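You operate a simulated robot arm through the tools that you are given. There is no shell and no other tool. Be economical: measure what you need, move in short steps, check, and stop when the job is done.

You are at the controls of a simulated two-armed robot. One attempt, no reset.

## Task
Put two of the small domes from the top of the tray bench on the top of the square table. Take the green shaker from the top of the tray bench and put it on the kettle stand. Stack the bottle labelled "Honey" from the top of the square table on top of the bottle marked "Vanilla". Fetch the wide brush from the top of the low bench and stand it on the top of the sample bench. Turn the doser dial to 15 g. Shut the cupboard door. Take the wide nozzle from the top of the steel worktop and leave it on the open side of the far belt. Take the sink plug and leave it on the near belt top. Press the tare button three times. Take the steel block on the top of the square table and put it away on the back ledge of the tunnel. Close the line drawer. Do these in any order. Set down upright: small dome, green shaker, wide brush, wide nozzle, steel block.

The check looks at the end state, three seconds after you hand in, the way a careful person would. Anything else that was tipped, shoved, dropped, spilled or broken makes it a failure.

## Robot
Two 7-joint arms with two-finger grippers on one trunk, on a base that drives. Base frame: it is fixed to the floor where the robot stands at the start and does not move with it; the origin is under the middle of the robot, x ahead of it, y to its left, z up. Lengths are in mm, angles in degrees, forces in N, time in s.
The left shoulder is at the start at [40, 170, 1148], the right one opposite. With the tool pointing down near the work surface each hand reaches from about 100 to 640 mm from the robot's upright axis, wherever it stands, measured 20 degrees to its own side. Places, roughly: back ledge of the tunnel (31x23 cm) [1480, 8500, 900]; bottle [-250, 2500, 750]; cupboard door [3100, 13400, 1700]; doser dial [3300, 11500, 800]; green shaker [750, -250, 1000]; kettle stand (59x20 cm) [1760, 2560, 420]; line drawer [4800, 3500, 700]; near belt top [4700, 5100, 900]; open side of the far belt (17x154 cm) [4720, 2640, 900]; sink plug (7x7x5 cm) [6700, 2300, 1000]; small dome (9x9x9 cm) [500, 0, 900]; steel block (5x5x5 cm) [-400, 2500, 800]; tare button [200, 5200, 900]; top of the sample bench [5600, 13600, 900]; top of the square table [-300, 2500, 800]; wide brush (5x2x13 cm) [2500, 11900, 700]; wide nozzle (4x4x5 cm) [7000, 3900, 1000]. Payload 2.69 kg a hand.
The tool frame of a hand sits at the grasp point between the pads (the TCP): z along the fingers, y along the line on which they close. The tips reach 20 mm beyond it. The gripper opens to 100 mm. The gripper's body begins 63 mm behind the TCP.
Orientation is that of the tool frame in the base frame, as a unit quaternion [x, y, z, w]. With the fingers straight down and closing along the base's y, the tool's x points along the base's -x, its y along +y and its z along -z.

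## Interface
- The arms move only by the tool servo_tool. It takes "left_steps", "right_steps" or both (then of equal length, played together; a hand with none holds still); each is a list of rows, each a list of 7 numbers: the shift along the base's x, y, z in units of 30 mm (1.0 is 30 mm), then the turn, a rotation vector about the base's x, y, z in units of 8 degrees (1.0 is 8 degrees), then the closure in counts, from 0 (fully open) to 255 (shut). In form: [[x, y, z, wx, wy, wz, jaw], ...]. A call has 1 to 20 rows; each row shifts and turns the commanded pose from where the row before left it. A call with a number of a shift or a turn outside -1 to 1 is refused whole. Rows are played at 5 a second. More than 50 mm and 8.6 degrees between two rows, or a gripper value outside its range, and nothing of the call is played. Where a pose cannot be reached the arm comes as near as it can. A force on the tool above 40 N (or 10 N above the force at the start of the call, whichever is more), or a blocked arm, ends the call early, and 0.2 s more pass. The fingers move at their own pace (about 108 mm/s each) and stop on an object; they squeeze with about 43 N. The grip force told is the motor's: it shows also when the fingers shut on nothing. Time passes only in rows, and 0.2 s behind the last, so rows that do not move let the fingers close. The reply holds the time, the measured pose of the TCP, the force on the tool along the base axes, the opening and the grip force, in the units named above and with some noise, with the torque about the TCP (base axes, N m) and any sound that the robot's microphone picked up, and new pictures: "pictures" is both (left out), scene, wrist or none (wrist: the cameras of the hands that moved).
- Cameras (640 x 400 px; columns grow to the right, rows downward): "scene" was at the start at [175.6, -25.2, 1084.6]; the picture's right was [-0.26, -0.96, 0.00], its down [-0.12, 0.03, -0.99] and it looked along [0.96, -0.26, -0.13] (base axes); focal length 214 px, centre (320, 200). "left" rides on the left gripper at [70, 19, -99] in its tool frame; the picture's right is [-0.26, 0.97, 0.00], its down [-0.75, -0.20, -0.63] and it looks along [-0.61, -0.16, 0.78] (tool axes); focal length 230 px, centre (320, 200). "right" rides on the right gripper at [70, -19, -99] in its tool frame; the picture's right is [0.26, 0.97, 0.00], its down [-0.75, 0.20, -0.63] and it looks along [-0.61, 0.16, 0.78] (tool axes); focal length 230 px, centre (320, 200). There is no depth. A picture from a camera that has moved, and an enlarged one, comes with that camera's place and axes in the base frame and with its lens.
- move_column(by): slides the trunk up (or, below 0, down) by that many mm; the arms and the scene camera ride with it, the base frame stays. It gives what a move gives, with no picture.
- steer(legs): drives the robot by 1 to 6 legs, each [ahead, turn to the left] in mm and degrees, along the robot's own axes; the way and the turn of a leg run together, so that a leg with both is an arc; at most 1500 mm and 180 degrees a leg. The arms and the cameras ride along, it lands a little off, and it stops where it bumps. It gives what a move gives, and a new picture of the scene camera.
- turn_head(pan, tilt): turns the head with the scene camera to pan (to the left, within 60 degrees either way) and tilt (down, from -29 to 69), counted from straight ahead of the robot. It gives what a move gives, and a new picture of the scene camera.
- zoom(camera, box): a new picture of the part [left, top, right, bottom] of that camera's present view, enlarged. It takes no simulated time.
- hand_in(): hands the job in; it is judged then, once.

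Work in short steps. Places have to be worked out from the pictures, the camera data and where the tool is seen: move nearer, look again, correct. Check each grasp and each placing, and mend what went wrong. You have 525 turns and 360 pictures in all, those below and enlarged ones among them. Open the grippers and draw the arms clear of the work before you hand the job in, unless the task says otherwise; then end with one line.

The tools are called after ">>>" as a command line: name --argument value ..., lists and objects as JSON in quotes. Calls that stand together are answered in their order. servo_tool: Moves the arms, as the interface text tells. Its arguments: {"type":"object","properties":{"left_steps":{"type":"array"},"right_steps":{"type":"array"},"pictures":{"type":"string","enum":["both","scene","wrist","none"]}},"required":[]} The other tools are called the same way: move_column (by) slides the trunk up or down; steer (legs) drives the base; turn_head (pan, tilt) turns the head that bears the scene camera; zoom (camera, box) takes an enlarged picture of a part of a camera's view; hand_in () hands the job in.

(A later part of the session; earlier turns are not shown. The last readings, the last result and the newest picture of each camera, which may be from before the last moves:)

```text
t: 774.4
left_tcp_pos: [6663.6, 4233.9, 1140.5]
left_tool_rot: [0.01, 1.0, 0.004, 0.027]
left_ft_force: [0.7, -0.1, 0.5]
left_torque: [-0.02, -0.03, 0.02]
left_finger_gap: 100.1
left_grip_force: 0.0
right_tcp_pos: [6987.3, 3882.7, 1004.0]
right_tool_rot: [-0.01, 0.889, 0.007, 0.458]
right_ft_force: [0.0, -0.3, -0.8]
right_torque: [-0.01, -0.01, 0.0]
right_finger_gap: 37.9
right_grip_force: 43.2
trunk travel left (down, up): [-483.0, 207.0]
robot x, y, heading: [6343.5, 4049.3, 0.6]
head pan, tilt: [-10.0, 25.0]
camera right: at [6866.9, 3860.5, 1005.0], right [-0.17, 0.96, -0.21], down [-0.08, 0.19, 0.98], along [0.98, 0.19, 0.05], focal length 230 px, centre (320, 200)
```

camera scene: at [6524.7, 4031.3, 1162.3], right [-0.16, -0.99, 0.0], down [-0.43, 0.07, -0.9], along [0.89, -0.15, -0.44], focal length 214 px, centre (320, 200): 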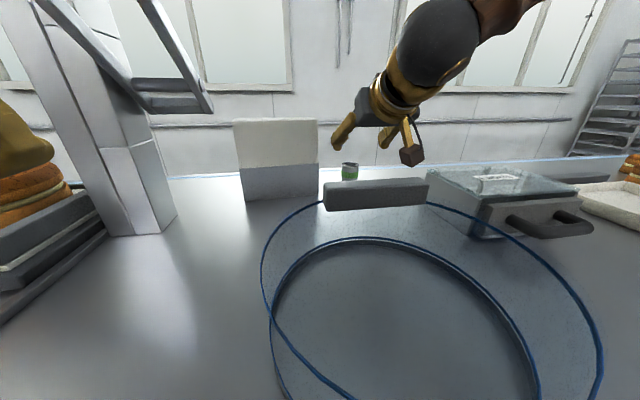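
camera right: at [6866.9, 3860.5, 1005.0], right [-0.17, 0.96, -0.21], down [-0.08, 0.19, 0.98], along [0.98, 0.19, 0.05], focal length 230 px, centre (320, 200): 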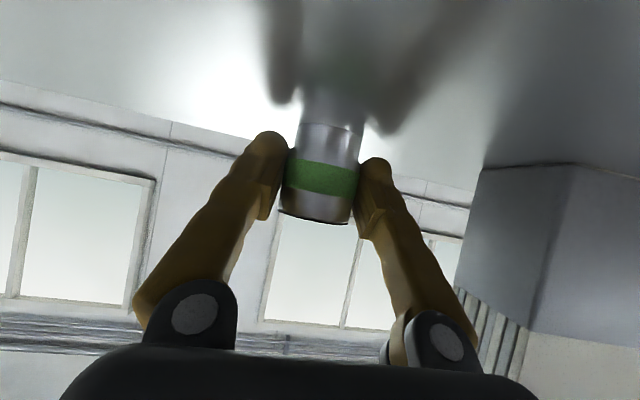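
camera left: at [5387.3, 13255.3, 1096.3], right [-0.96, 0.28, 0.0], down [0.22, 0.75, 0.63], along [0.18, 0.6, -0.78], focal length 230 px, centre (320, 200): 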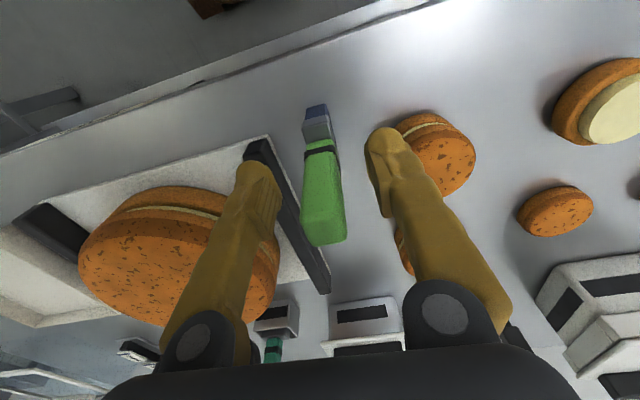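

Gripped (38 mm). Lift straight up, then retract above the cover.

>>> servo_tool --right_steps '[[0, 0, 0.4, 0, 0, 0, 255], [0, 0, 0.6, 0, 0, 0, 255], [0, 0, 0.7, 0, 0, 0, 255], [0, 0, 0.7, 0, 0, 0, 255], [0, 0, 0.7, 0, 0, 0, 255], [0, 0, 0.7, 0, 0, 0, 255], [0, 0, 0.7, 0, 0, 0, 255], [0, 0, 0.7, 0, 0, 0, 255], [-0.4, 0, 0.7, 0, 0, 0, 255], [-0.6, 0, 0.3, 0, 0, 0, 255], [-0.7, 0, 0, 0, 0, 0, 255], [-0.7, 0, 0, 0, 0, 0, 255], [-0.7, 0, 0, 0, 0, 0, 255], [-0.7, 0, 0, 0, 0, 0, 255], [0, 0, 0, 0, 0, 0, 255], [0, 0, 0, 0, 0, 0, 255]]' --pictures "both"

```text
t: 777.8
left_tcp_pos: [6661.9, 4233.0, 1140.5]
left_tool_rot: [0.011, 1.0, 0.004, 0.029]
left_ft_force: [0.9, -0.4, -0.2]
left_torque: [0.02, 0.0, -0.01]
left_finger_gap: 100.1
left_grip_force: 0.0
right_tcp_pos: [6870.3, 3882.3, 1188.8]
right_tool_rot: [-0.011, 0.889, 0.007, 0.458]
right_ft_force: [-0.1, 0.7, -0.4]
right_torque: [0.04, -0.02, 0.01]
right_finger_gap: 37.6
right_grip_force: 42.7
trunk travel left (down, up): [-483.0, 207.0]
robot x, y, heading: [6348.0, 4048.4, 0.5]
head pan, tilt: [-10.0, 25.0]
camera scene: at [6524.3, 4031.3, 1162.3], right [-0.16, -0.99, 0.0], down [-0.43, 0.07, -0.9], along [0.89, -0.15, -0.44], focal length 214 px, centre (320, 200)
camera right: at [6750.9, 3860.6, 1190.2], right [-0.17, 0.96, -0.21], down [-0.08, 0.2, 0.98], along [0.98, 0.19, 0.05], focal length 230 px, centre (320, 200)
```

scene: 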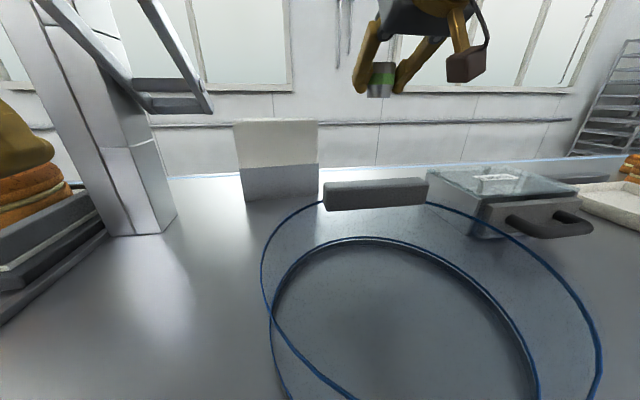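
right: 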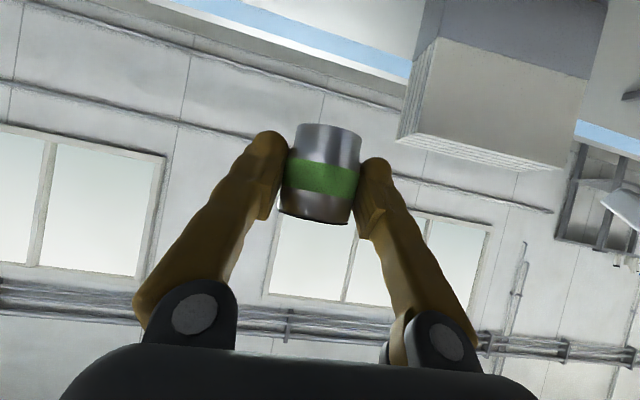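

Got it. Back out and go to the sink area (6700,2300), facing east.

>>> servo_tool --right_steps '[[-0.7, 0, 0, 0, 0, 0, 255], [-0.7, 0, 0, 0, 0, 0, 255], [-0.7, 0, 0, 0, 0, 0, 255], [-0.5, 0, 0, 0, 0, 0, 255], [0, 0, 0, 0, 0, 0, 255], [0, 0, 0, 0, 0, 0, 255], [0, 0, 0, 0, 0, 0, 255]]' --pictures "none"

>>> steer --legs '[[-380, 0], [0, -90], [1500, 0], [350, 0], [0, 90]]'

```text
t: 779.4
left_tcp_pos: [6662.9, 4234.3, 1141.1]
left_tool_rot: [0.01, 1.0, 0.005, 0.027]
left_ft_force: [-0.5, -0.9, 0.2]
left_torque: [-0.04, -0.01, 0.0]
left_finger_gap: 100.0
left_grip_force: 0.1
right_tcp_pos: [6792.7, 3881.7, 1188.1]
right_tool_rot: [-0.01, 0.889, 0.006, 0.458]
right_ft_force: [-0.7, 0.5, -0.4]
right_torque: [-0.01, 0.01, 0.01]
right_finger_gap: 37.7
right_grip_force: 42.7
trunk travel left (down, up): [-483.0, 207.0]
robot x, y, heading: [6345.3, 4048.9, 0.6]
head pan, tilt: [-10.0, 25.0]
```

```text
t: 782.2
left_tcp_pos: [6237.9, 4227.9, 1130.9]
left_tool_rot: [0.019, 1.0, 0.003, 0.0]
left_ft_force: [-2.1, 0.9, -0.4]
left_torque: [-0.01, -0.12, 0.0]
left_finger_gap: 100.2
left_grip_force: 0.1
right_tcp_pos: [6398.6, 3868.5, 1221.6]
right_tool_rot: [0.027, 0.869, 0.001, 0.494]
right_ft_force: [-0.5, 0.3, -0.8]
right_torque: [0.0, 0.01, -0.05]
right_finger_gap: 37.8
right_grip_force: 43.3
trunk travel left (down, up): [-483.0, 207.0]
robot x, y, heading: [5970.4, 4040.5, -0.0]
head pan, tilt: [-10.0, 25.0]
stopped in leg 2: the robot was blocked; the commanded pose is now the measured one
camera scene: at [6144.4, 4026.9, 1162.8], right [-0.18, -0.98, 0.0], down [-0.43, 0.07, -0.9], along [0.89, -0.16, -0.44], focal length 214 px, centre (320, 200)
```

scene: 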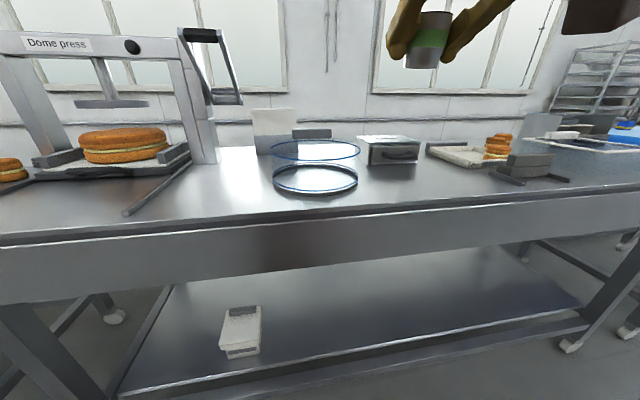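

Settle and continue, splitting the drive.

>>> servo_tool --left_steps '[[0.5, 0, 0, 0, 0, 0, 0], [0.6, 0, 0, 0, 0, 0, 0], [0.6, 0, 0, 0, 0, 0, 0], [0, 0, 0, 0, 0, 0, 0], [0, 0, 0, 0, 0, 0, 0], [0, 0, 0, 0, 0, 0, 0], [0, 0, 0, 0, 0, 0, 0], [0, 0, 0, 0, 0, 0, 0]]' --pictures "none"

>>> steer --legs '[[0, -90]]'

>>> servo_tool --left_steps '[[0, 0, 0, 0, 0, 0, 0], [0, 0, 0, 0, 0, 0, 0], [0, 0, 0, 0, 0, 0, 0], [0, 0, 0, 0, 0, 0, 0], [0, 0, 0, 0, 0, 0, 0], [0, 0, 0, 0, 0, 0, 0]]' --pictures "none"

```text
t: 784.0
left_tcp_pos: [6300.6, 4224.3, 1145.1]
left_tool_rot: [0.018, 0.999, 0.004, 0.032]
left_ft_force: [0.1, -0.4, -0.8]
left_torque: [-0.02, -0.02, 0.02]
left_finger_gap: 100.2
left_grip_force: 0.1
right_tcp_pos: [6401.4, 3866.4, 1218.1]
right_tool_rot: [0.027, 0.87, 0.002, 0.492]
right_ft_force: [-0.1, -0.4, -1.1]
right_torque: [0.03, -0.02, -0.02]
right_finger_gap: 37.4
right_grip_force: 42.8
trunk travel left (down, up): [-483.0, 207.0]
robot x, y, heading: [5967.8, 4040.4, -0.0]
head pan, tilt: [-10.0, 25.0]
```

```text
t: 784.9
left_tcp_pos: [6260.6, 4220.5, 1145.9]
left_tool_rot: [0.029, 0.999, 0.003, 0.03]
left_ft_force: [-1.2, -0.1, -0.3]
left_torque: [-0.03, -0.05, 0.01]
left_finger_gap: 100.3
left_grip_force: 0.0
right_tcp_pos: [6387.6, 3856.4, 1255.3]
right_tool_rot: [0.069, 0.852, -0.002, 0.519]
right_ft_force: [-0.3, 0.0, -0.5]
right_torque: [0.0, -0.05, 0.0]
right_finger_gap: 37.8
right_grip_force: 42.3
trunk travel left (down, up): [-483.0, 207.0]
robot x, y, heading: [5968.9, 4043.5, -1.0]
head pan, tilt: [-10.0, 25.0]
stopped in leg 1: the robot was blocked; the commanded pose is now the measured one
camera scene: at [6144.2, 4022.8, 1162.7], right [-0.19, -0.98, 0.0], down [-0.43, 0.08, -0.9], along [0.88, -0.18, -0.44], focal length 214 px, centre (320, 200)
```

scene: 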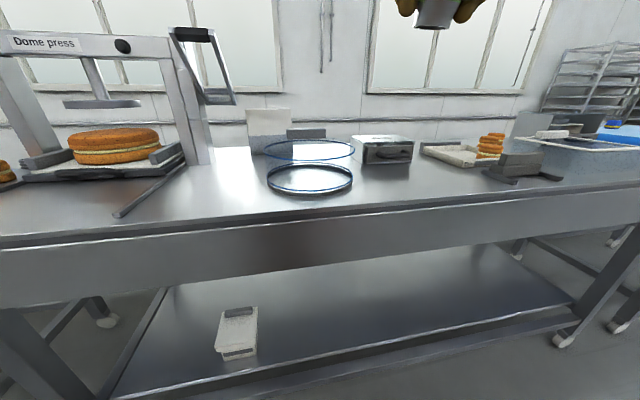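

```text
t: 786.3
left_tcp_pos: [6264.5, 4218.2, 1145.3]
left_tool_rot: [0.029, 0.999, 0.002, 0.029]
left_ft_force: [0.8, 1.0, 0.3]
left_torque: [-0.01, 0.0, -0.01]
left_finger_gap: 100.1
left_grip_force: 0.1
right_tcp_pos: [6389.9, 3855.8, 1254.1]
right_tool_rot: [0.068, 0.854, -0.001, 0.515]
right_ft_force: [0.0, 0.6, -2.2]
right_torque: [-0.02, 0.05, 0.0]
right_finger_gap: 37.9
right_grip_force: 43.0
trunk travel left (down, up): [-483.0, 207.0]
robot x, y, heading: [5965.0, 4042.0, -1.2]
head pan, tilt: [-10.0, 25.0]
```

Try smaller turns.

>>> steer --legs '[[0, -12]]'

```text
t: 787.5
left_tcp_pos: [6295.6, 4152.4, 1144.9]
left_tool_rot: [0.134, 0.991, 0.0, 0.029]
left_ft_force: [0.3, 0.9, -0.4]
left_torque: [-0.05, 0.04, 0.02]
left_finger_gap: 100.2
left_grip_force: 0.1
right_tcp_pos: [6341.7, 3771.3, 1253.7]
right_tool_rot: [0.159, 0.842, -0.055, 0.513]
right_ft_force: [0.1, -0.1, -0.9]
right_torque: [0.0, 0.03, -0.02]
right_finger_gap: 37.5
right_grip_force: 42.8
trunk travel left (down, up): [-483.0, 207.0]
robot x, y, heading: [5966.9, 4043.7, -13.6]
head pan, tilt: [-10.0, 25.0]
camera scene: at [6138.2, 3984.7, 1162.4], right [-0.4, -0.92, 0.0], down [-0.4, 0.17, -0.9], along [0.82, -0.36, -0.44], focal length 214 px, centre (320, 200)
```

scene: 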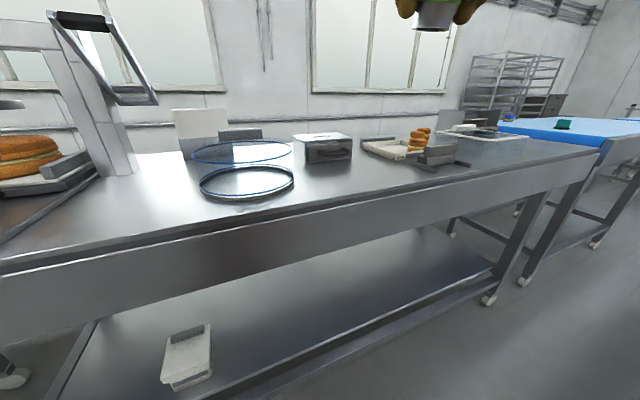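

>>> steer --legs '[[0, -25], [0, -25], [0, -26]]'

```text
t: 788.4
left_tcp_pos: [6262.2, 4136.2, 1142.8]
left_tool_rot: [0.142, 0.99, -0.015, 0.016]
left_ft_force: [-0.6, -0.3, 0.1]
left_torque: [0.03, -0.05, -0.02]
left_finger_gap: 99.9
left_grip_force: 0.0
right_tcp_pos: [6308.0, 3756.2, 1311.7]
right_tool_rot: [0.225, 0.801, -0.061, 0.551]
right_ft_force: [-1.9, -0.5, -0.2]
right_torque: [-0.02, -0.01, 0.02]
right_finger_gap: 37.6
right_grip_force: 42.8
trunk travel left (down, up): [-483.0, 207.0]
robot x, y, heading: [5971.1, 4040.0, -16.0]
head pan, tilt: [-10.0, 25.0]
stopped in leg 1: the robot was blocked; the commanded pose is now the measured one
camera scene: at [6133.7, 3975.5, 1162.5], right [-0.44, -0.9, 0.0], down [-0.39, 0.19, -0.9], along [0.81, -0.39, -0.44], focal length 214 px, centre (320, 200)
```

scene: 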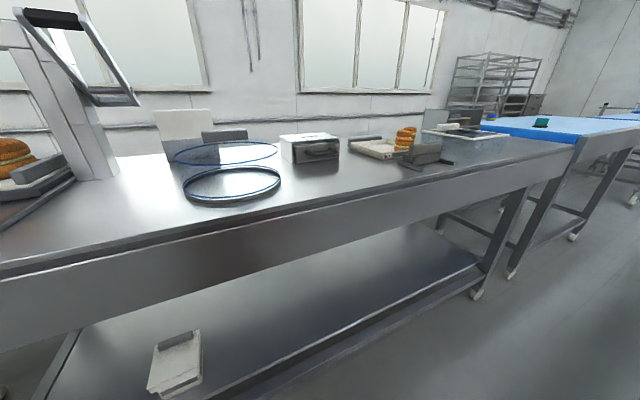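

The tilted right arm is unsteady when turning. I bring the right hand back to a vertical tool (nozzle tilted in the grip for now) and lower.

>>> servo_tool --left_steps '[[0.5, -0.1, 0, 0, 0, 0, 0], [0.5, -0.1, 0, 0, 0, 0, 0], [0.5, -0.1, 0, 0, 0, 0, 0], [0, 0, 0, 0, 0, 0, 0], [0, 0, 0, 0, 0, 0, 0], [0, 0, 0, 0, 0, 0, 0], [0, 0, 0, 0, 0, 0, 0], [0, 0, 0, 0, 0, 0, 0], [0, 0, 0, 0, 0, 0, 0], [0, 0, 0, 0, 0, 0, 0], [0, 0, 0, 0, 0, 0, 0], [0, 0, 0, 0, 0, 0, 0], [0, 0, 0, 0, 0, 0, 0]]' --right_steps '[[0.2, 0, -0.5, 0.22, 0.77, 0, 255], [0.2, 0, -0.6, 0.22, 0.77, 0, 255], [0.2, 0, -0.6, 0.22, 0.77, 0, 255], [0.2, 0, -0.6, 0.22, 0.77, 0, 255], [0.2, 0, -0.6, 0.22, 0.77, 0, 255], [0.2, 0, -0.6, 0.22, 0.77, 0, 255], [0, 0, -0.6, 0.22, 0.77, 0, 255], [0, 0, -0.6, 0.22, 0.77, 0, 255], [0, 0, -0.6, 0.22, 0.77, 0, 255], [0, 0, -0.3, 0.22, 0.77, 0, 255], [0, 0, 0, 0, 0.3, 0, 255], [0, 0, 0, 0, 0, 0, 255], [0, 0, 0, 0, 0, 0, 255]]' --pictures "none"

>>> steer --legs '[[0, -35]]'

```text
t: 791.2
left_tcp_pos: [6294.4, 4140.3, 1145.0]
left_tool_rot: [0.154, 0.988, -0.006, 0.024]
left_ft_force: [-0.3, 0.7, -0.2]
left_torque: [0.02, -0.02, -0.01]
left_finger_gap: 99.6
left_grip_force: 0.1
right_tcp_pos: [6333.1, 3763.3, 1126.2]
right_tool_rot: [0.214, 0.975, -0.048, -0.009]
right_ft_force: [0.5, -0.2, -0.7]
right_torque: [-0.03, 0.0, -0.01]
right_finger_gap: 37.5
right_grip_force: 43.2
trunk travel left (down, up): [-483.0, 207.0]
robot x, y, heading: [5971.2, 4040.7, -15.7]
head pan, tilt: [-10.0, 25.0]
```

```text
t: 793.3
left_tcp_pos: [6291.0, 3936.6, 1144.5]
left_tool_rot: [0.443, 0.896, -0.012, 0.022]
left_ft_force: [-0.2, 0.0, -0.6]
left_torque: [-0.03, 0.02, 0.01]
left_finger_gap: 100.0
left_grip_force: 0.1
right_tcp_pos: [6107.5, 3604.5, 1127.6]
right_tool_rot: [0.499, 0.866, -0.042, -0.023]
right_ft_force: [-0.2, -0.7, -1.2]
right_torque: [-0.01, 0.0, 0.01]
right_finger_gap: 37.5
right_grip_force: 43.1
trunk travel left (down, up): [-483.0, 207.0]
robot x, y, heading: [5971.8, 4044.2, -50.8]
head pan, tilt: [-10.0, 25.0]
camera scene: at [6069.6, 3892.9, 1162.3], right [-0.87, -0.49, 0.0], down [-0.22, 0.38, -0.9], along [0.44, -0.79, -0.44], focal length 214 px, centre (320, 200)
```

scene: 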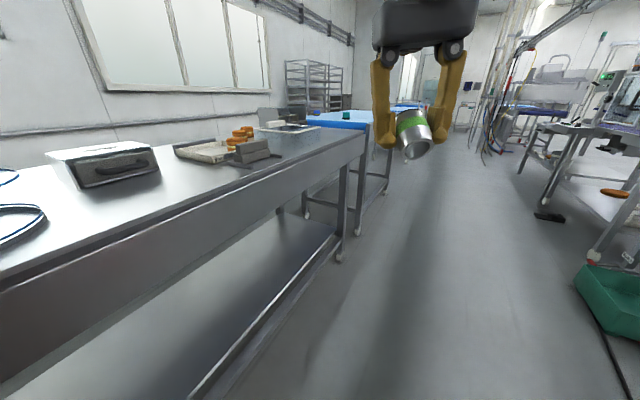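

Works. Turn the rest and drive south in separate moves.

>>> steer --legs '[[0, -38]]'

>>> servo_tool --left_steps '[[0, 0, 0, 0, 0, 0, 0], [0, 0, 0, 0, 0, 0, 0], [0, 0, 0, 0, 0, 0, 0], [0, 0, 0, 0, 0, 0, 0], [0, 0, 0, 0, 0, 0, 0]]' --pictures "none"

>>> steer --legs '[[1500, 0]]'

```text
t: 795.5
left_tcp_pos: [6155.2, 3779.3, 1142.9]
left_tool_rot: [0.713, 0.701, -0.017, 0.015]
left_ft_force: [0.0, 0.1, 0.8]
left_torque: [0.01, 0.01, 0.02]
left_finger_gap: 100.1
left_grip_force: 0.1
right_tcp_pos: [5804.8, 3631.2, 1134.0]
right_tool_rot: [0.755, 0.654, -0.037, -0.03]
right_ft_force: [-0.9, -0.2, -1.7]
right_torque: [0.02, -0.01, 0.0]
right_finger_gap: 37.4
right_grip_force: 42.6
trunk travel left (down, up): [-483.0, 207.0]
robot x, y, heading: [5973.7, 4046.7, -89.1]
head pan, tilt: [-10.0, 25.0]
camera scene: at [5957.2, 3862.3, 1162.3], right [-0.99, 0.16, 0.0], down [0.07, 0.43, -0.9], along [-0.14, -0.89, -0.44], focal length 214 px, centre (320, 200)
```

scene: 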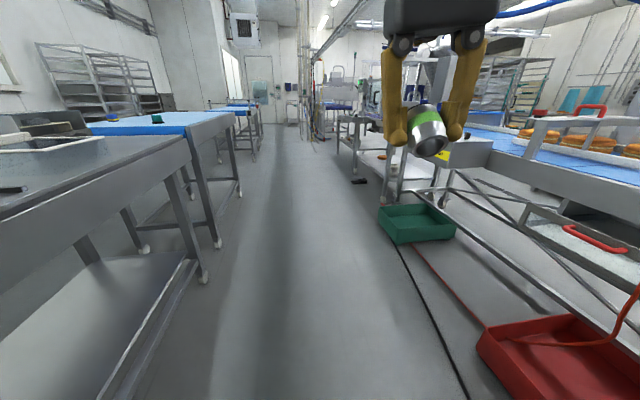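

```text
t: 796.7
left_tcp_pos: [6151.5, 3789.3, 1140.3]
left_tool_rot: [0.708, 0.706, -0.017, 0.005]
left_ft_force: [-0.1, 0.9, -0.2]
left_torque: [-0.02, 0.04, -0.02]
left_finger_gap: 99.8
left_grip_force: 0.0
right_tcp_pos: [5803.2, 3649.5, 1141.0]
right_tool_rot: [0.755, 0.653, -0.043, -0.025]
right_ft_force: [0.6, 0.5, -0.5]
right_torque: [-0.01, -0.02, -0.02]
right_finger_gap: 37.3
right_grip_force: 43.7
trunk travel left (down, up): [-483.0, 207.0]
robot x, y, heading: [5971.2, 4044.8, -89.0]
head pan, tilt: [-10.0, 25.0]
```

```text
t: 804.2
left_tcp_pos: [6169.8, 2286.1, 1142.6]
left_tool_rot: [0.709, 0.705, -0.018, 0.005]
left_ft_force: [-1.0, 0.9, 0.5]
left_torque: [-0.01, 0.01, 0.05]
left_finger_gap: 100.0
left_grip_force: 0.0
right_tcp_pos: [5822.1, 2147.0, 1139.5]
right_tool_rot: [0.757, 0.652, -0.043, -0.025]
right_ft_force: [-0.3, 0.3, -1.0]
right_torque: [-0.01, 0.01, 0.0]
right_finger_gap: 37.4
right_grip_force: 42.7
trunk travel left (down, up): [-483.0, 207.0]
robot x, y, heading: [5998.1, 2541.3, -89.5]
head pan, tilt: [-10.0, 25.0]
camera scene: at [5976.5, 2360.3, 1162.3], right [-0.99, 0.16, 0.0], down [0.07, 0.43, -0.9], along [-0.15, -0.89, -0.44], focal length 214 px, centre (320, 200)
```

scene: 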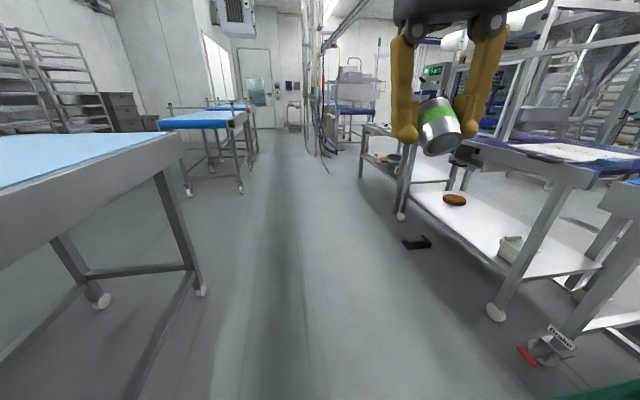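

I noticed the open drawer with a red handle on the belt line. Now face east here to find the sink plug near (6700,2300).

>>> servo_tool --left_steps '[[0, 0, 0, 0, 0, 0, 0], [0, 0, 0, 0, 0, 0, 0], [0, 0, 0, 0, 0, 0, 0], [0, 0, 0, 0, 0, 0, 0], [0, 0, 0, 0, 0, 0, 0]]' --pictures "none"

>>> steer --legs '[[0, 80]]'

```text
t: 805.4
left_tcp_pos: [6163.3, 2287.5, 1144.2]
left_tool_rot: [0.701, 0.713, -0.027, -0.003]
left_ft_force: [-0.1, 0.2, -0.1]
left_torque: [-0.03, 0.01, 0.02]
left_finger_gap: 100.1
left_grip_force: 0.0
right_tcp_pos: [5821.2, 2165.9, 1144.9]
right_tool_rot: [0.757, 0.651, -0.048, -0.018]
right_ft_force: [0.9, 0.4, -0.6]
right_torque: [-0.01, -0.01, -0.01]
right_finger_gap: 37.3
right_grip_force: 43.1
trunk travel left (down, up): [-483.0, 207.0]
robot x, y, heading: [5989.7, 2543.2, -89.4]
head pan, tilt: [-10.0, 25.0]
```

```text
t: 809.3
left_tcp_pos: [6268.8, 2675.3, 1148.0]
left_tool_rot: [0.076, 0.997, -0.01, 0.01]
left_ft_force: [0.4, -0.7, -0.5]
left_torque: [0.02, 0.0, -0.01]
left_finger_gap: 100.0
left_grip_force: 0.1
right_tcp_pos: [6339.2, 2316.4, 1145.9]
right_tool_rot: [0.152, 0.987, -0.048, 0.017]
right_ft_force: [-1.3, 0.1, -1.3]
right_torque: [0.02, 0.0, 0.01]
right_finger_gap: 37.2
right_grip_force: 43.0
trunk travel left (down, up): [-483.0, 207.0]
robot x, y, heading: [5994.9, 2536.4, -8.1]
head pan, tilt: [-10.0, 25.0]
camera scene: at [6167.0, 2493.5, 1162.3], right [-0.31, -0.95, 0.0], down [-0.42, 0.13, -0.9], along [0.85, -0.28, -0.44], focal length 214 px, centre (320, 200)
```

scene: 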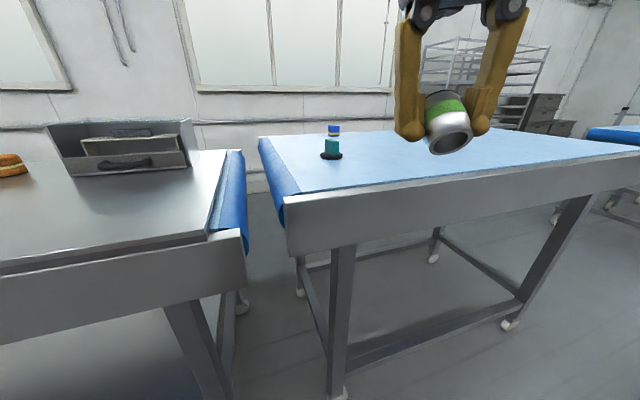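

>>> zoom --camera "scene" --box '[280, 105, 380, 185]'

```text
5.00 times, centred on (330, 145) of scene
camera zoom: at [6167.0, 2493.5, 1162.3], right [-0.31, -0.95, 0.0], down [-0.42, 0.13, -0.9], along [0.85, -0.28, -0.44], focal length 1072 px, centre (270, 475)
```

zoom: 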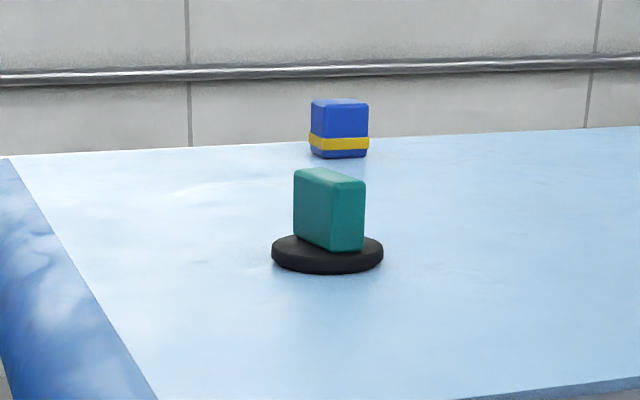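

The plug (black disc, teal handle) stands at about (6783,2254) on a belt table (z≈990, front x≈6510). Move the base to (6330,2110) facing east.

>>> servo_tool --left_steps '[[0, 0, 0, 0, 0, 0, 0], [0, 0, 0, 0, 0, 0, 0], [0, 0, 0, 0, 0, 0, 0], [0, 0, 0, 0, 0, 0, 0], [0, 0, 0, 0, 0, 0, 0]]' --pictures "none"

>>> steer --legs '[[0, -43]]'

>>> steer --legs '[[520, 0]]'

>>> steer --legs '[[0, 50]]'

```text
t: 810.5
left_tcp_pos: [6266.1, 2668.8, 1150.1]
left_tool_rot: [0.064, 0.998, -0.021, 0.008]
left_ft_force: [0.3, -0.9, -0.5]
left_torque: [0.01, -0.03, -0.03]
left_finger_gap: 100.1
left_grip_force: 0.1
right_tcp_pos: [6320.9, 2318.4, 1151.8]
right_tool_rot: [0.152, 0.987, -0.049, 0.025]
right_ft_force: [-0.4, -1.0, 0.1]
right_torque: [0.01, -0.01, 0.05]
right_finger_gap: 37.2
right_grip_force: 42.8
trunk travel left (down, up): [-483.0, 207.0]
robot x, y, heading: [5990.6, 2535.8, -8.1]
head pan, tilt: [-10.0, 25.0]
```

```text
t: 812.9
left_tcp_pos: [6284.6, 2454.2, 1154.2]
left_tool_rot: [0.428, 0.904, -0.012, 0.002]
left_ft_force: [-1.0, 0.1, 0.2]
left_torque: [0.0, 0.05, 0.0]
left_finger_gap: 100.2
left_grip_force: 0.1
right_tcp_pos: [6089.3, 2152.3, 1150.9]
right_tool_rot: [0.498, 0.865, -0.054, 0.007]
right_ft_force: [0.0, -0.7, 0.2]
right_torque: [-0.03, 0.0, 0.03]
right_finger_gap: 37.2
right_grip_force: 43.2
trunk travel left (down, up): [-483.0, 207.0]
robot x, y, heading: [5995.9, 2538.4, -50.5]
head pan, tilt: [-10.0, 25.0]
camera scene: at [6095.0, 2386.9, 1162.4], right [-0.87, -0.49, 0.0], down [-0.22, 0.38, -0.9], along [0.44, -0.78, -0.44], focal length 214 px, centre (320, 200)
```

scene: 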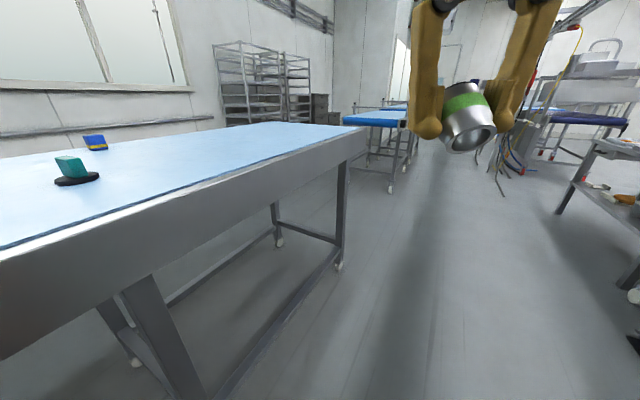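

```text
t: 816.0
left_tcp_pos: [6612.4, 2050.3, 1157.9]
left_tool_rot: [0.414, 0.91, -0.023, -0.004]
left_ft_force: [1.0, 0.1, 0.5]
left_torque: [0.01, -0.01, -0.01]
left_finger_gap: 99.9
left_grip_force: 0.1
right_tcp_pos: [6413.8, 1763.5, 1156.5]
right_tool_rot: [0.496, 0.867, -0.056, 0.012]
right_ft_force: [0.3, -0.6, -0.4]
right_torque: [0.0, 0.0, 0.0]
right_finger_gap: 37.4
right_grip_force: 43.0
trunk travel left (down, up): [-483.0, 207.0]
robot x, y, heading: [6328.1, 2134.7, -50.5]
head pan, tilt: [-10.0, 25.0]
camera scene: at [6430.0, 1983.2, 1162.2], right [-0.87, -0.5, 0.0], down [-0.22, 0.38, -0.9], along [0.44, -0.78, -0.44], focal length 214 px, centre (320, 200)
```

scene: 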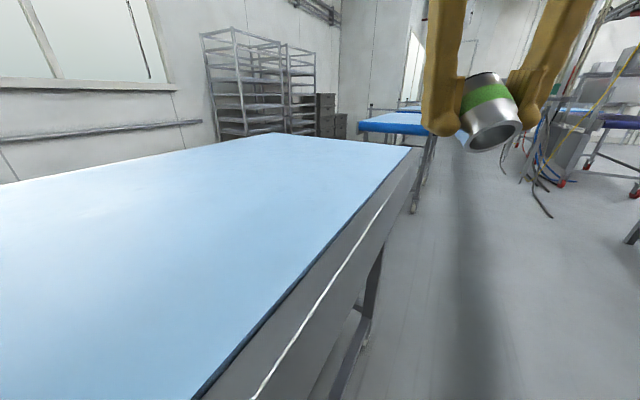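

```text
t: 818.0
left_tcp_pos: [6618.5, 2184.5, 1177.8]
left_tool_rot: [0.15, 0.988, -0.025, -0.026]
left_ft_force: [-0.4, 0.6, 0.2]
left_torque: [-0.1, 0.09, 0.01]
left_finger_gap: 100.0
left_grip_force: 0.0
right_tcp_pos: [6548.0, 1866.5, 1171.7]
right_tool_rot: [0.262, 0.962, -0.059, 0.049]
right_ft_force: [0.2, 1.8, -0.8]
right_torque: [-0.08, 0.05, -0.02]
right_finger_gap: 37.4
right_grip_force: 42.9
trunk travel left (down, up): [-483.0, 207.0]
robot x, y, heading: [6334.3, 2114.3, -25.2]
head pan, tilt: [-10.0, 25.0]
stopped in leg 1: the robot was blocked; the commanded pose is now the measured one
camera scene: at [6494.2, 2028.5, 1162.2], right [-0.57, -0.82, 0.01], down [-0.36, 0.25, -0.9], along [0.73, -0.52, -0.44], focal length 214 px, centre (320, 200)
```

scene: 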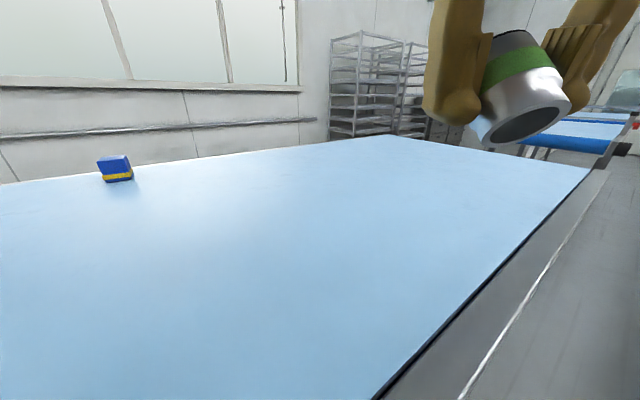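

The base corner has probably met the table's front-left leg. Back off 75 mm and then turn.

>>> servo_tool --left_steps '[[0, 0, 0, 0, 0, 0, 0], [0, 0, 0, 0, 0, 0, 0], [0, 0, 0, 0, 0, 0, 0], [0, 0, 0, 0, 0, 0, 0], [0, 0, 0, 0, 0, 0, 0]]' --pictures "none"

>>> steer --legs '[[-85, 0]]'

>>> steer --legs '[[0, 24]]'

```text
t: 819.1
left_tcp_pos: [6615.5, 2179.6, 1181.1]
left_tool_rot: [0.152, 0.988, -0.023, -0.025]
left_ft_force: [0.3, -0.1, -0.4]
left_torque: [0.0, -0.03, -0.01]
left_finger_gap: 100.1
left_grip_force: 0.0
right_tcp_pos: [6544.5, 1862.9, 1170.3]
right_tool_rot: [0.263, 0.962, -0.056, 0.05]
right_ft_force: [0.4, 0.3, -0.9]
right_torque: [0.02, 0.04, 0.04]
right_finger_gap: 37.2
right_grip_force: 43.1
trunk travel left (down, up): [-483.0, 207.0]
robot x, y, heading: [6335.9, 2115.2, -25.0]
head pan, tilt: [-10.0, 25.0]
```

```text
t: 820.2
left_tcp_pos: [6520.4, 2233.0, 1181.7]
left_tool_rot: [0.166, 0.986, -0.013, -0.003]
left_ft_force: [0.6, 0.6, 0.1]
left_torque: [0.03, 0.07, 0.0]
left_finger_gap: 100.1
left_grip_force: 0.0
right_tcp_pos: [6459.3, 1903.4, 1172.2]
right_tool_rot: [0.263, 0.962, -0.057, 0.053]
right_ft_force: [0.2, 0.1, -0.4]
right_torque: [0.02, 0.02, -0.05]
right_finger_gap: 37.5
right_grip_force: 42.7
trunk travel left (down, up): [-483.0, 207.0]
robot x, y, heading: [6262.4, 2152.1, -25.0]
head pan, tilt: [-10.0, 25.0]
camera scene: at [6376.9, 2077.9, 1168.0], right [-0.58, -0.82, 0.0], down [-0.33, 0.24, -0.91], along [0.75, -0.52, -0.41], focal length 214 px, centre (320, 200)
```

scene: 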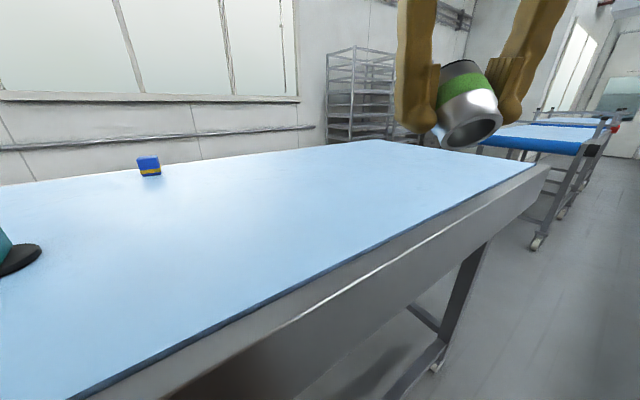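

```text
t: 821.0
left_tcp_pos: [6547.7, 2221.7, 1174.7]
left_tool_rot: [0.163, 0.987, -0.007, -0.016]
left_ft_force: [-1.5, 1.0, -0.4]
left_torque: [-0.06, -0.14, 0.0]
left_finger_gap: 100.0
left_grip_force: 0.0
right_tcp_pos: [6486.3, 1891.5, 1164.6]
right_tool_rot: [0.261, 0.963, -0.055, 0.041]
right_ft_force: [-1.5, 0.7, 0.1]
right_torque: [-0.06, -0.09, 0.0]
right_finger_gap: 37.3
right_grip_force: 43.2
trunk travel left (down, up): [-483.0, 207.0]
robot x, y, heading: [6258.3, 2152.0, -24.9]
head pan, tilt: [-10.0, 25.0]
stopped in leg 1: the robot was blocked; the commanded pose is now the measured one
camera scene: at [6407.3, 2064.3, 1163.6], right [-0.57, -0.82, 0.0], down [-0.35, 0.25, -0.9], along [0.74, -0.52, -0.43], focal length 214 px, centre (320, 200)
```

scene: 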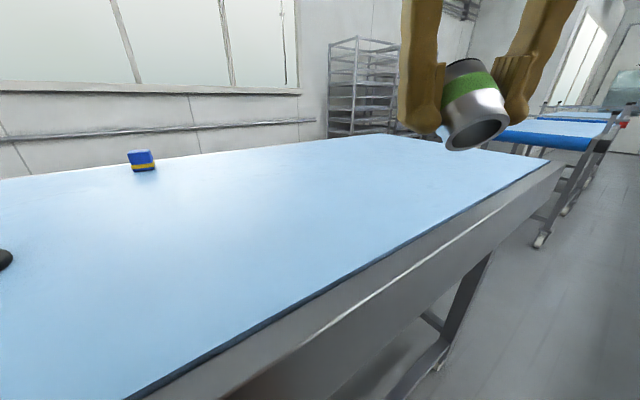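

>>> servo_tool --left_steps '[[0, 0, 0, 0, 0, 0, 0], [0, 0, 0, 0, 0, 0, 0], [0, 0, 0, 0, 0, 0, 0], [0, 0, 0, 0, 0, 0, 0], [0, 0, 0, 0, 0, 0, 0], [0, 0, 0, 0, 0, 0, 0], [0, 0, 0, 0, 0, 0, 0]]' --pictures "none"

>>> steer --legs '[[0, 24]]'

```text
t: 822.6
left_tcp_pos: [6550.2, 2220.2, 1174.1]
left_tool_rot: [0.163, 0.986, -0.006, -0.018]
left_ft_force: [-0.2, -0.4, -0.3]
left_torque: [-0.02, -0.08, 0.0]
left_finger_gap: 99.7
left_grip_force: 0.1
right_tcp_pos: [6489.7, 1890.2, 1163.8]
right_tool_rot: [0.26, 0.963, -0.055, 0.039]
right_ft_force: [-0.5, 0.5, 0.0]
right_torque: [0.0, -0.02, -0.02]
right_finger_gap: 37.2
right_grip_force: 42.7
trunk travel left (down, up): [-483.0, 207.0]
robot x, y, heading: [6261.9, 2152.4, -24.9]
head pan, tilt: [-10.0, 25.0]
```

```text
t: 823.3
left_tcp_pos: [6539.4, 2216.7, 1184.1]
left_tool_rot: [0.138, 0.99, -0.026, -0.02]
left_ft_force: [-0.1, 0.2, 0.4]
left_torque: [0.01, 0.01, -0.02]
left_finger_gap: 99.8
left_grip_force: 0.1
right_tcp_pos: [6460.5, 1902.2, 1168.7]
right_tool_rot: [0.261, 0.962, -0.059, 0.048]
right_ft_force: [-0.2, 1.1, -0.6]
right_torque: [-0.01, -0.05, 0.03]
right_finger_gap: 37.2
right_grip_force: 43.3
trunk travel left (down, up): [-483.0, 207.0]
robot x, y, heading: [6254.0, 2153.4, -24.9]
head pan, tilt: [-10.0, 25.0]
stopped in leg 1: the robot was blocked; the commanded pose is now the measured one
camera scene: at [6415.7, 2060.0, 1162.0], right [-0.57, -0.82, 0.0], down [-0.36, 0.25, -0.9], along [0.74, -0.51, -0.44], focal length 214 px, centre (320, 200)
```

scene: 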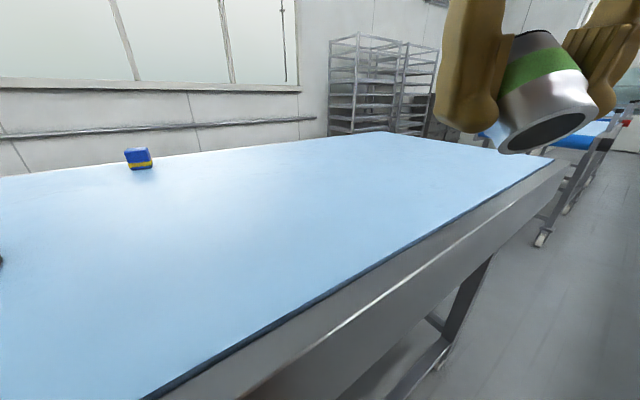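

The plug is reachable from this heading anyway (36° to the left). Move the left hand over it.

>>> servo_tool --left_steps '[[0.6, 0.1, -0.2, 0, 0, 0, 40], [0.8, 0.12, -0.3, 0.1, 0.1, 0, 40], [0.8, 0.12, -0.3, 0.1, 0.1, 0, 40], [0.8, 0.12, -0.3, 0, 0.1, 0, 40], [0.8, 0.12, -0.3, 0, 0, 0, 40], [0.8, 0.12, -0.3, 0, 0, 0, 40], [0.8, 0.12, -0.3, 0, 0, 0, 40], [0.8, 0.12, -0.3, 0, 0, 0, 40], [0.8, 0.12, -0.2, 0, 0, 0, 40], [0.8, 0.12, 0, 0, 0, 0, 40], [0, 0, 0, 0, 0, 0, 40], [0, 0, 0, 0, 0, 0, 40]]' --pictures "wrist"

```text
t: 825.9
left_tcp_pos: [6766.5, 2259.4, 1111.7]
left_tool_rot: [0.153, 0.988, -0.007, -0.027]
left_ft_force: [-0.4, -0.4, 0.0]
left_torque: [0.01, 0.02, -0.01]
left_finger_gap: 84.4
left_grip_force: 0.2
left hand out of reach, approached as far as the arm can: row 1
right_tcp_pos: [6459.9, 1902.3, 1168.9]
right_tool_rot: [0.26, 0.962, -0.058, 0.05]
right_ft_force: [-0.4, -0.1, -0.7]
right_torque: [0.0, 0.0, 0.01]
right_finger_gap: 37.2
right_grip_force: 42.8
trunk travel left (down, up): [-483.0, 207.0]
robot x, y, heading: [6257.8, 2147.7, -24.9]
head pan, tilt: [-10.0, 25.0]
camera left: at [6710.9, 2299.8, 1212.2], right [0.54, 0.84, -0.03], down [0.69, -0.42, 0.59], along [0.49, -0.34, -0.8], focal length 230 px, centre (320, 200)
```

left: 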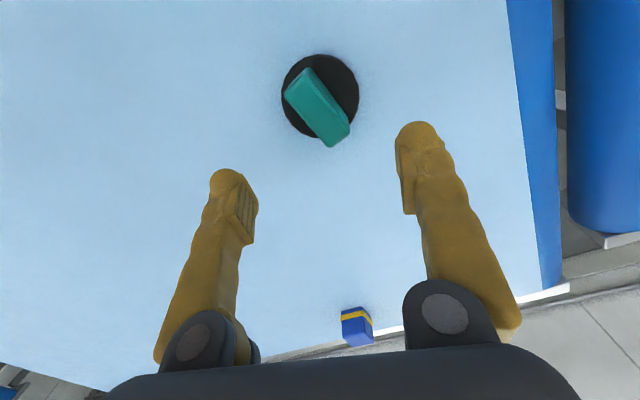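

Plug centre (6747,2270), handle along x. Align (yaw +20°, level) and go down to ~1065 first.

>>> servo_tool --left_steps '[[-0.3, 0.18, 0, 0, -0.2, 0.8, 80], [-0.33, 0.18, 0, 0, -0.2, 0.8, 80], [0, 0, -0.5, 0, 0, 0.9, 80], [0, 0, -0.5, 0, 0, 0, 80], [0, 0, -0.5, 0, 0, 0, 80], [0, 0, 0, 0, 0, 0, 80], [0, 0, 0, 0, 0, 0, 80]]' --pictures "wrist"

```text
t: 827.5
left_tcp_pos: [6746.6, 2271.4, 1065.3]
left_tool_rot: [-0.02, 1.0, -0.005, 0.001]
left_ft_force: [-0.5, -0.6, -0.1]
left_torque: [-0.01, 0.02, -0.02]
left_finger_gap: 68.4
left_grip_force: 0.1
right_tcp_pos: [6460.4, 1901.8, 1167.5]
right_tool_rot: [0.26, 0.963, -0.057, 0.049]
right_ft_force: [-0.6, -0.7, 0.0]
right_torque: [-0.02, 0.03, 0.02]
right_finger_gap: 37.4
right_grip_force: 42.6
trunk travel left (down, up): [-483.0, 207.0]
robot x, y, heading: [6257.9, 2153.4, -24.8]
head pan, tilt: [-10.0, 25.0]
camera left: at [6675.4, 2288.4, 1163.7], right [0.22, 0.98, -0.01], down [0.76, -0.16, 0.63], along [0.62, -0.14, -0.77], focal length 230 px, centre (320, 200)
```

left: 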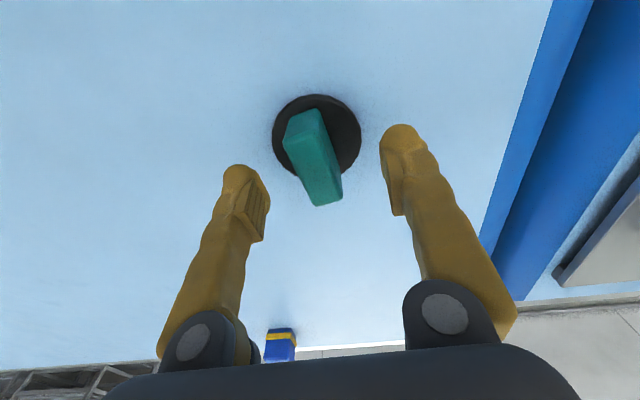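

Aligned. Descend and grip the handle.

>>> servo_tool --left_steps '[[-0.05, 0, -0.4, 0, 0, 0, 80], [0, 0, -0.4, 0, 0, 0, 80], [0, 0, -0.4, 0, 0, 0, 80], [0, 0, 0, 0, 0, 0, 80], [0, 0, 0, 0, 0, 0, 255], [0, 0, 0, 0, 0, 0, 255], [0, 0, 0, 0, 0, 0, 255], [0, 0, 0.4, 0, 0, 0, 255], [0, 0, 0.6, 0, 0, 0, 255], [0, 0, 0.6, 0, 0, 0, 255], [0, 0, 0.6, 0, 0, 0, 255], [0, 0, 0, 0, 0, 0, 255]]' --pictures "wrist"

```text
t: 830.1
left_tcp_pos: [6744.5, 2272.2, 1096.4]
left_tool_rot: [-0.022, 1.0, -0.004, 0.002]
left_ft_force: [0.6, 0.9, -1.0]
left_torque: [0.01, -0.02, -0.03]
left_finger_gap: 20.7
left_grip_force: 42.8
right_tcp_pos: [6459.1, 1902.0, 1168.4]
right_tool_rot: [0.261, 0.962, -0.058, 0.049]
right_ft_force: [0.0, 0.2, -1.2]
right_torque: [-0.01, 0.02, -0.02]
right_finger_gap: 37.3
right_grip_force: 42.8
trunk travel left (down, up): [-483.0, 207.0]
robot x, y, heading: [6257.3, 2148.1, -25.1]
head pan, tilt: [-10.0, 25.0]
camera left: at [6674.1, 2288.9, 1193.8], right [0.22, 0.98, -0.01], down [0.76, -0.16, 0.63], along [0.62, -0.14, -0.77], focal length 230 px, centre (320, 200)
```

left: 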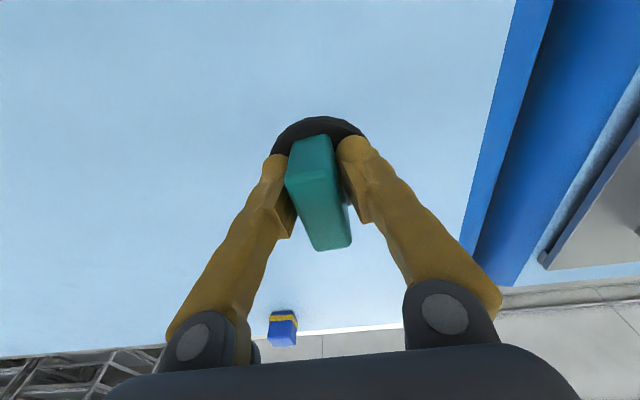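

Got the plug. Arrange both hands in a steady pose, back out, and turn toward the belt line (west).

>>> servo_tool --left_steps '[[-0.3, -0.6, 0.4, 0, 0, 0, 255], [-0.3, -0.7, 0.4, 0, 0, 0, 255], [-0.3, -0.7, 0.4, 0, 0, 0, 255], [-0.3, -0.7, 0.2, 0, 0, 0, 255], [0, 0, 0, 0, 0, 0, 255], [0, 0, 0, 0, 0, 0, 255], [0, 0, 0, 0, 0, 0, 255]]' --right_steps '[[0.6, -0.4, -0.3, 0, 0.2, 0, 255], [0.7, -0.5, -0.3, 0.2, 0.2, 0, 255], [0.7, -0.5, -0.3, 0.2, 0.2, 0, 255], [0.7, -0.5, 0, 0, 0, 0, 255], [0, 0, 0, 0, 0, 0, 255], [0, 0, 0, 0, 0, 0, 255], [0, 0, 0, 0, 0, 0, 255]]' --pictures "none"

>>> steer --legs '[[-480, 0]]'

>>> servo_tool --left_steps '[[0, 0, 0, 0, 0, 0, 255], [0, 0, 0, 0, 0, 0, 255], [0, 0, 0, 0, 0, 0, 255], [0, 0, 0, 0, 0, 0, 255], [0, 0, 0, 0, 0, 0, 255], [0, 0, 0, 0, 0, 0, 255]]' --pictures "none"

>>> steer --legs '[[0, -155]]'

```text
t: 831.7
left_tcp_pos: [6708.2, 2190.9, 1137.1]
left_tool_rot: [-0.021, 1.0, -0.004, 0.002]
left_ft_force: [-0.4, 0.1, -1.2]
left_torque: [-0.03, 0.01, 0.02]
left_finger_gap: 20.5
left_grip_force: 42.7
right_tcp_pos: [6541.8, 1845.7, 1144.1]
right_tool_rot: [0.259, 0.965, -0.043, 0.006]
right_ft_force: [0.1, 0.6, -1.3]
right_torque: [0.01, 0.03, -0.02]
right_finger_gap: 37.2
right_grip_force: 43.1
trunk travel left (down, up): [-483.0, 207.0]
robot x, y, heading: [6262.9, 2151.4, -24.7]
head pan, tilt: [-10.0, 25.0]
```

```text
t: 834.6
left_tcp_pos: [6264.3, 2396.8, 1136.4]
left_tool_rot: [-0.022, 1.0, -0.005, 0.002]
left_ft_force: [-0.6, -0.1, -0.7]
left_torque: [0.02, -0.01, 0.01]
left_finger_gap: 20.4
left_grip_force: 43.0
right_tcp_pos: [6099.0, 2052.0, 1145.0]
right_tool_rot: [0.257, 0.965, -0.042, 0.006]
right_ft_force: [-0.2, 0.5, -0.2]
right_torque: [0.0, -0.02, 0.04]
right_finger_gap: 37.2
right_grip_force: 42.9
trunk travel left (down, up): [-483.0, 207.0]
robot x, y, heading: [5812.7, 2355.9, -24.3]
head pan, tilt: [-10.0, 25.0]
camera scene: at [5969.5, 2266.7, 1162.4], right [-0.57, -0.82, 0.0], down [-0.36, 0.25, -0.9], along [0.74, -0.51, -0.44], focal length 214 px, centre (320, 200)
```

scene: 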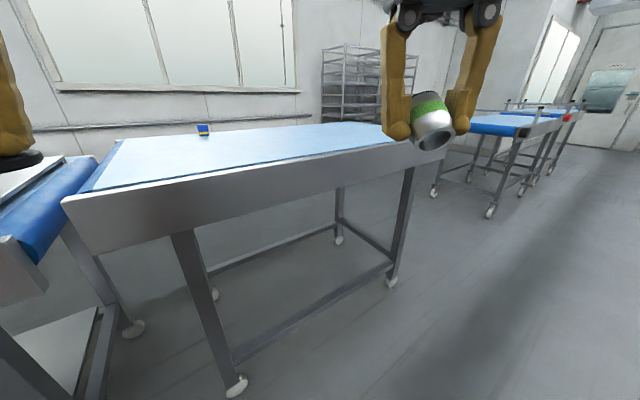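

```text
t: 836.0
left_tcp_pos: [6248.6, 2404.7, 1142.2]
left_tool_rot: [-0.022, 1.0, -0.007, 0.009]
left_ft_force: [0.4, -0.2, -1.1]
left_torque: [-0.03, 0.02, -0.03]
left_finger_gap: 20.8
left_grip_force: 43.2
right_tcp_pos: [6081.7, 2056.9, 1150.4]
right_tool_rot: [0.259, 0.965, -0.043, 0.014]
right_ft_force: [-0.8, 0.3, -1.5]
right_torque: [-0.04, 0.0, 0.0]
right_finger_gap: 37.3
right_grip_force: 43.1
trunk travel left (down, up): [-483.0, 207.0]
robot x, y, heading: [5814.1, 2354.5, -24.6]
head pan, tilt: [-10.0, 25.0]
```

```text
t: 843.1
left_tcp_pos: [5426.7, 2158.7, 1142.2]
left_tool_rot: [0.979, 0.203, -0.01, -0.006]
left_ft_force: [-0.2, -1.0, -0.3]
left_torque: [0.01, 0.0, -0.04]
left_finger_gap: 20.4
left_grip_force: 42.7
right_tcp_pos: [5458.0, 2539.6, 1149.9]
right_tool_rot: [0.996, -0.078, -0.021, -0.041]
right_ft_force: [-1.1, -0.2, -0.1]
right_torque: [0.0, -0.03, -0.02]
right_finger_gap: 37.4
right_grip_force: 42.5
trunk travel left (down, up): [-483.0, 207.0]
robot x, y, heading: [5811.6, 2343.0, 176.1]
head pan, tilt: [-10.0, 25.0]
camera scene: at [5633.1, 2370.5, 1162.3], right [0.24, 0.97, 0.0], down [0.43, -0.1, -0.9], along [-0.87, 0.22, -0.44], focal length 214 px, centre (320, 200)
```

scene: 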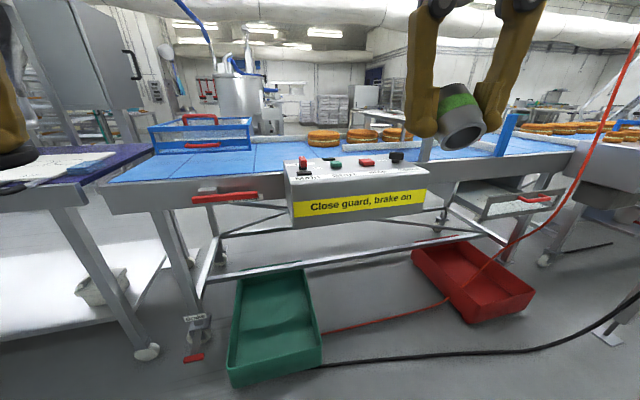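

>>> zoom --camera "scene" --box '[90, 90, 600, 260]'

```text
1.25 times, centred on (345, 175) of scene
camera zoom: at [5633.1, 2370.5, 1162.3], right [0.24, 0.97, 0.0], down [0.43, -0.1, -0.9], along [-0.87, 0.22, -0.44], focal length 269 px, centre (289, 231)
```

zoom: 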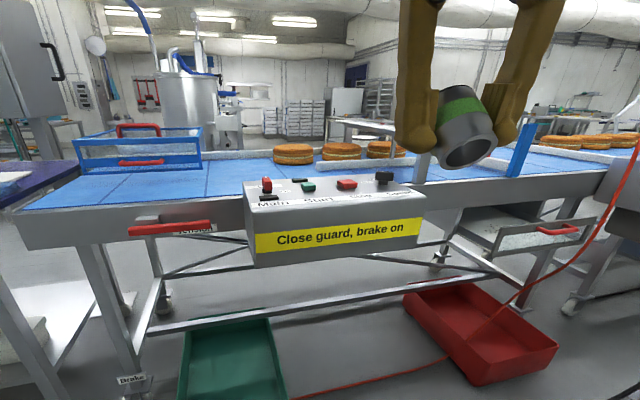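

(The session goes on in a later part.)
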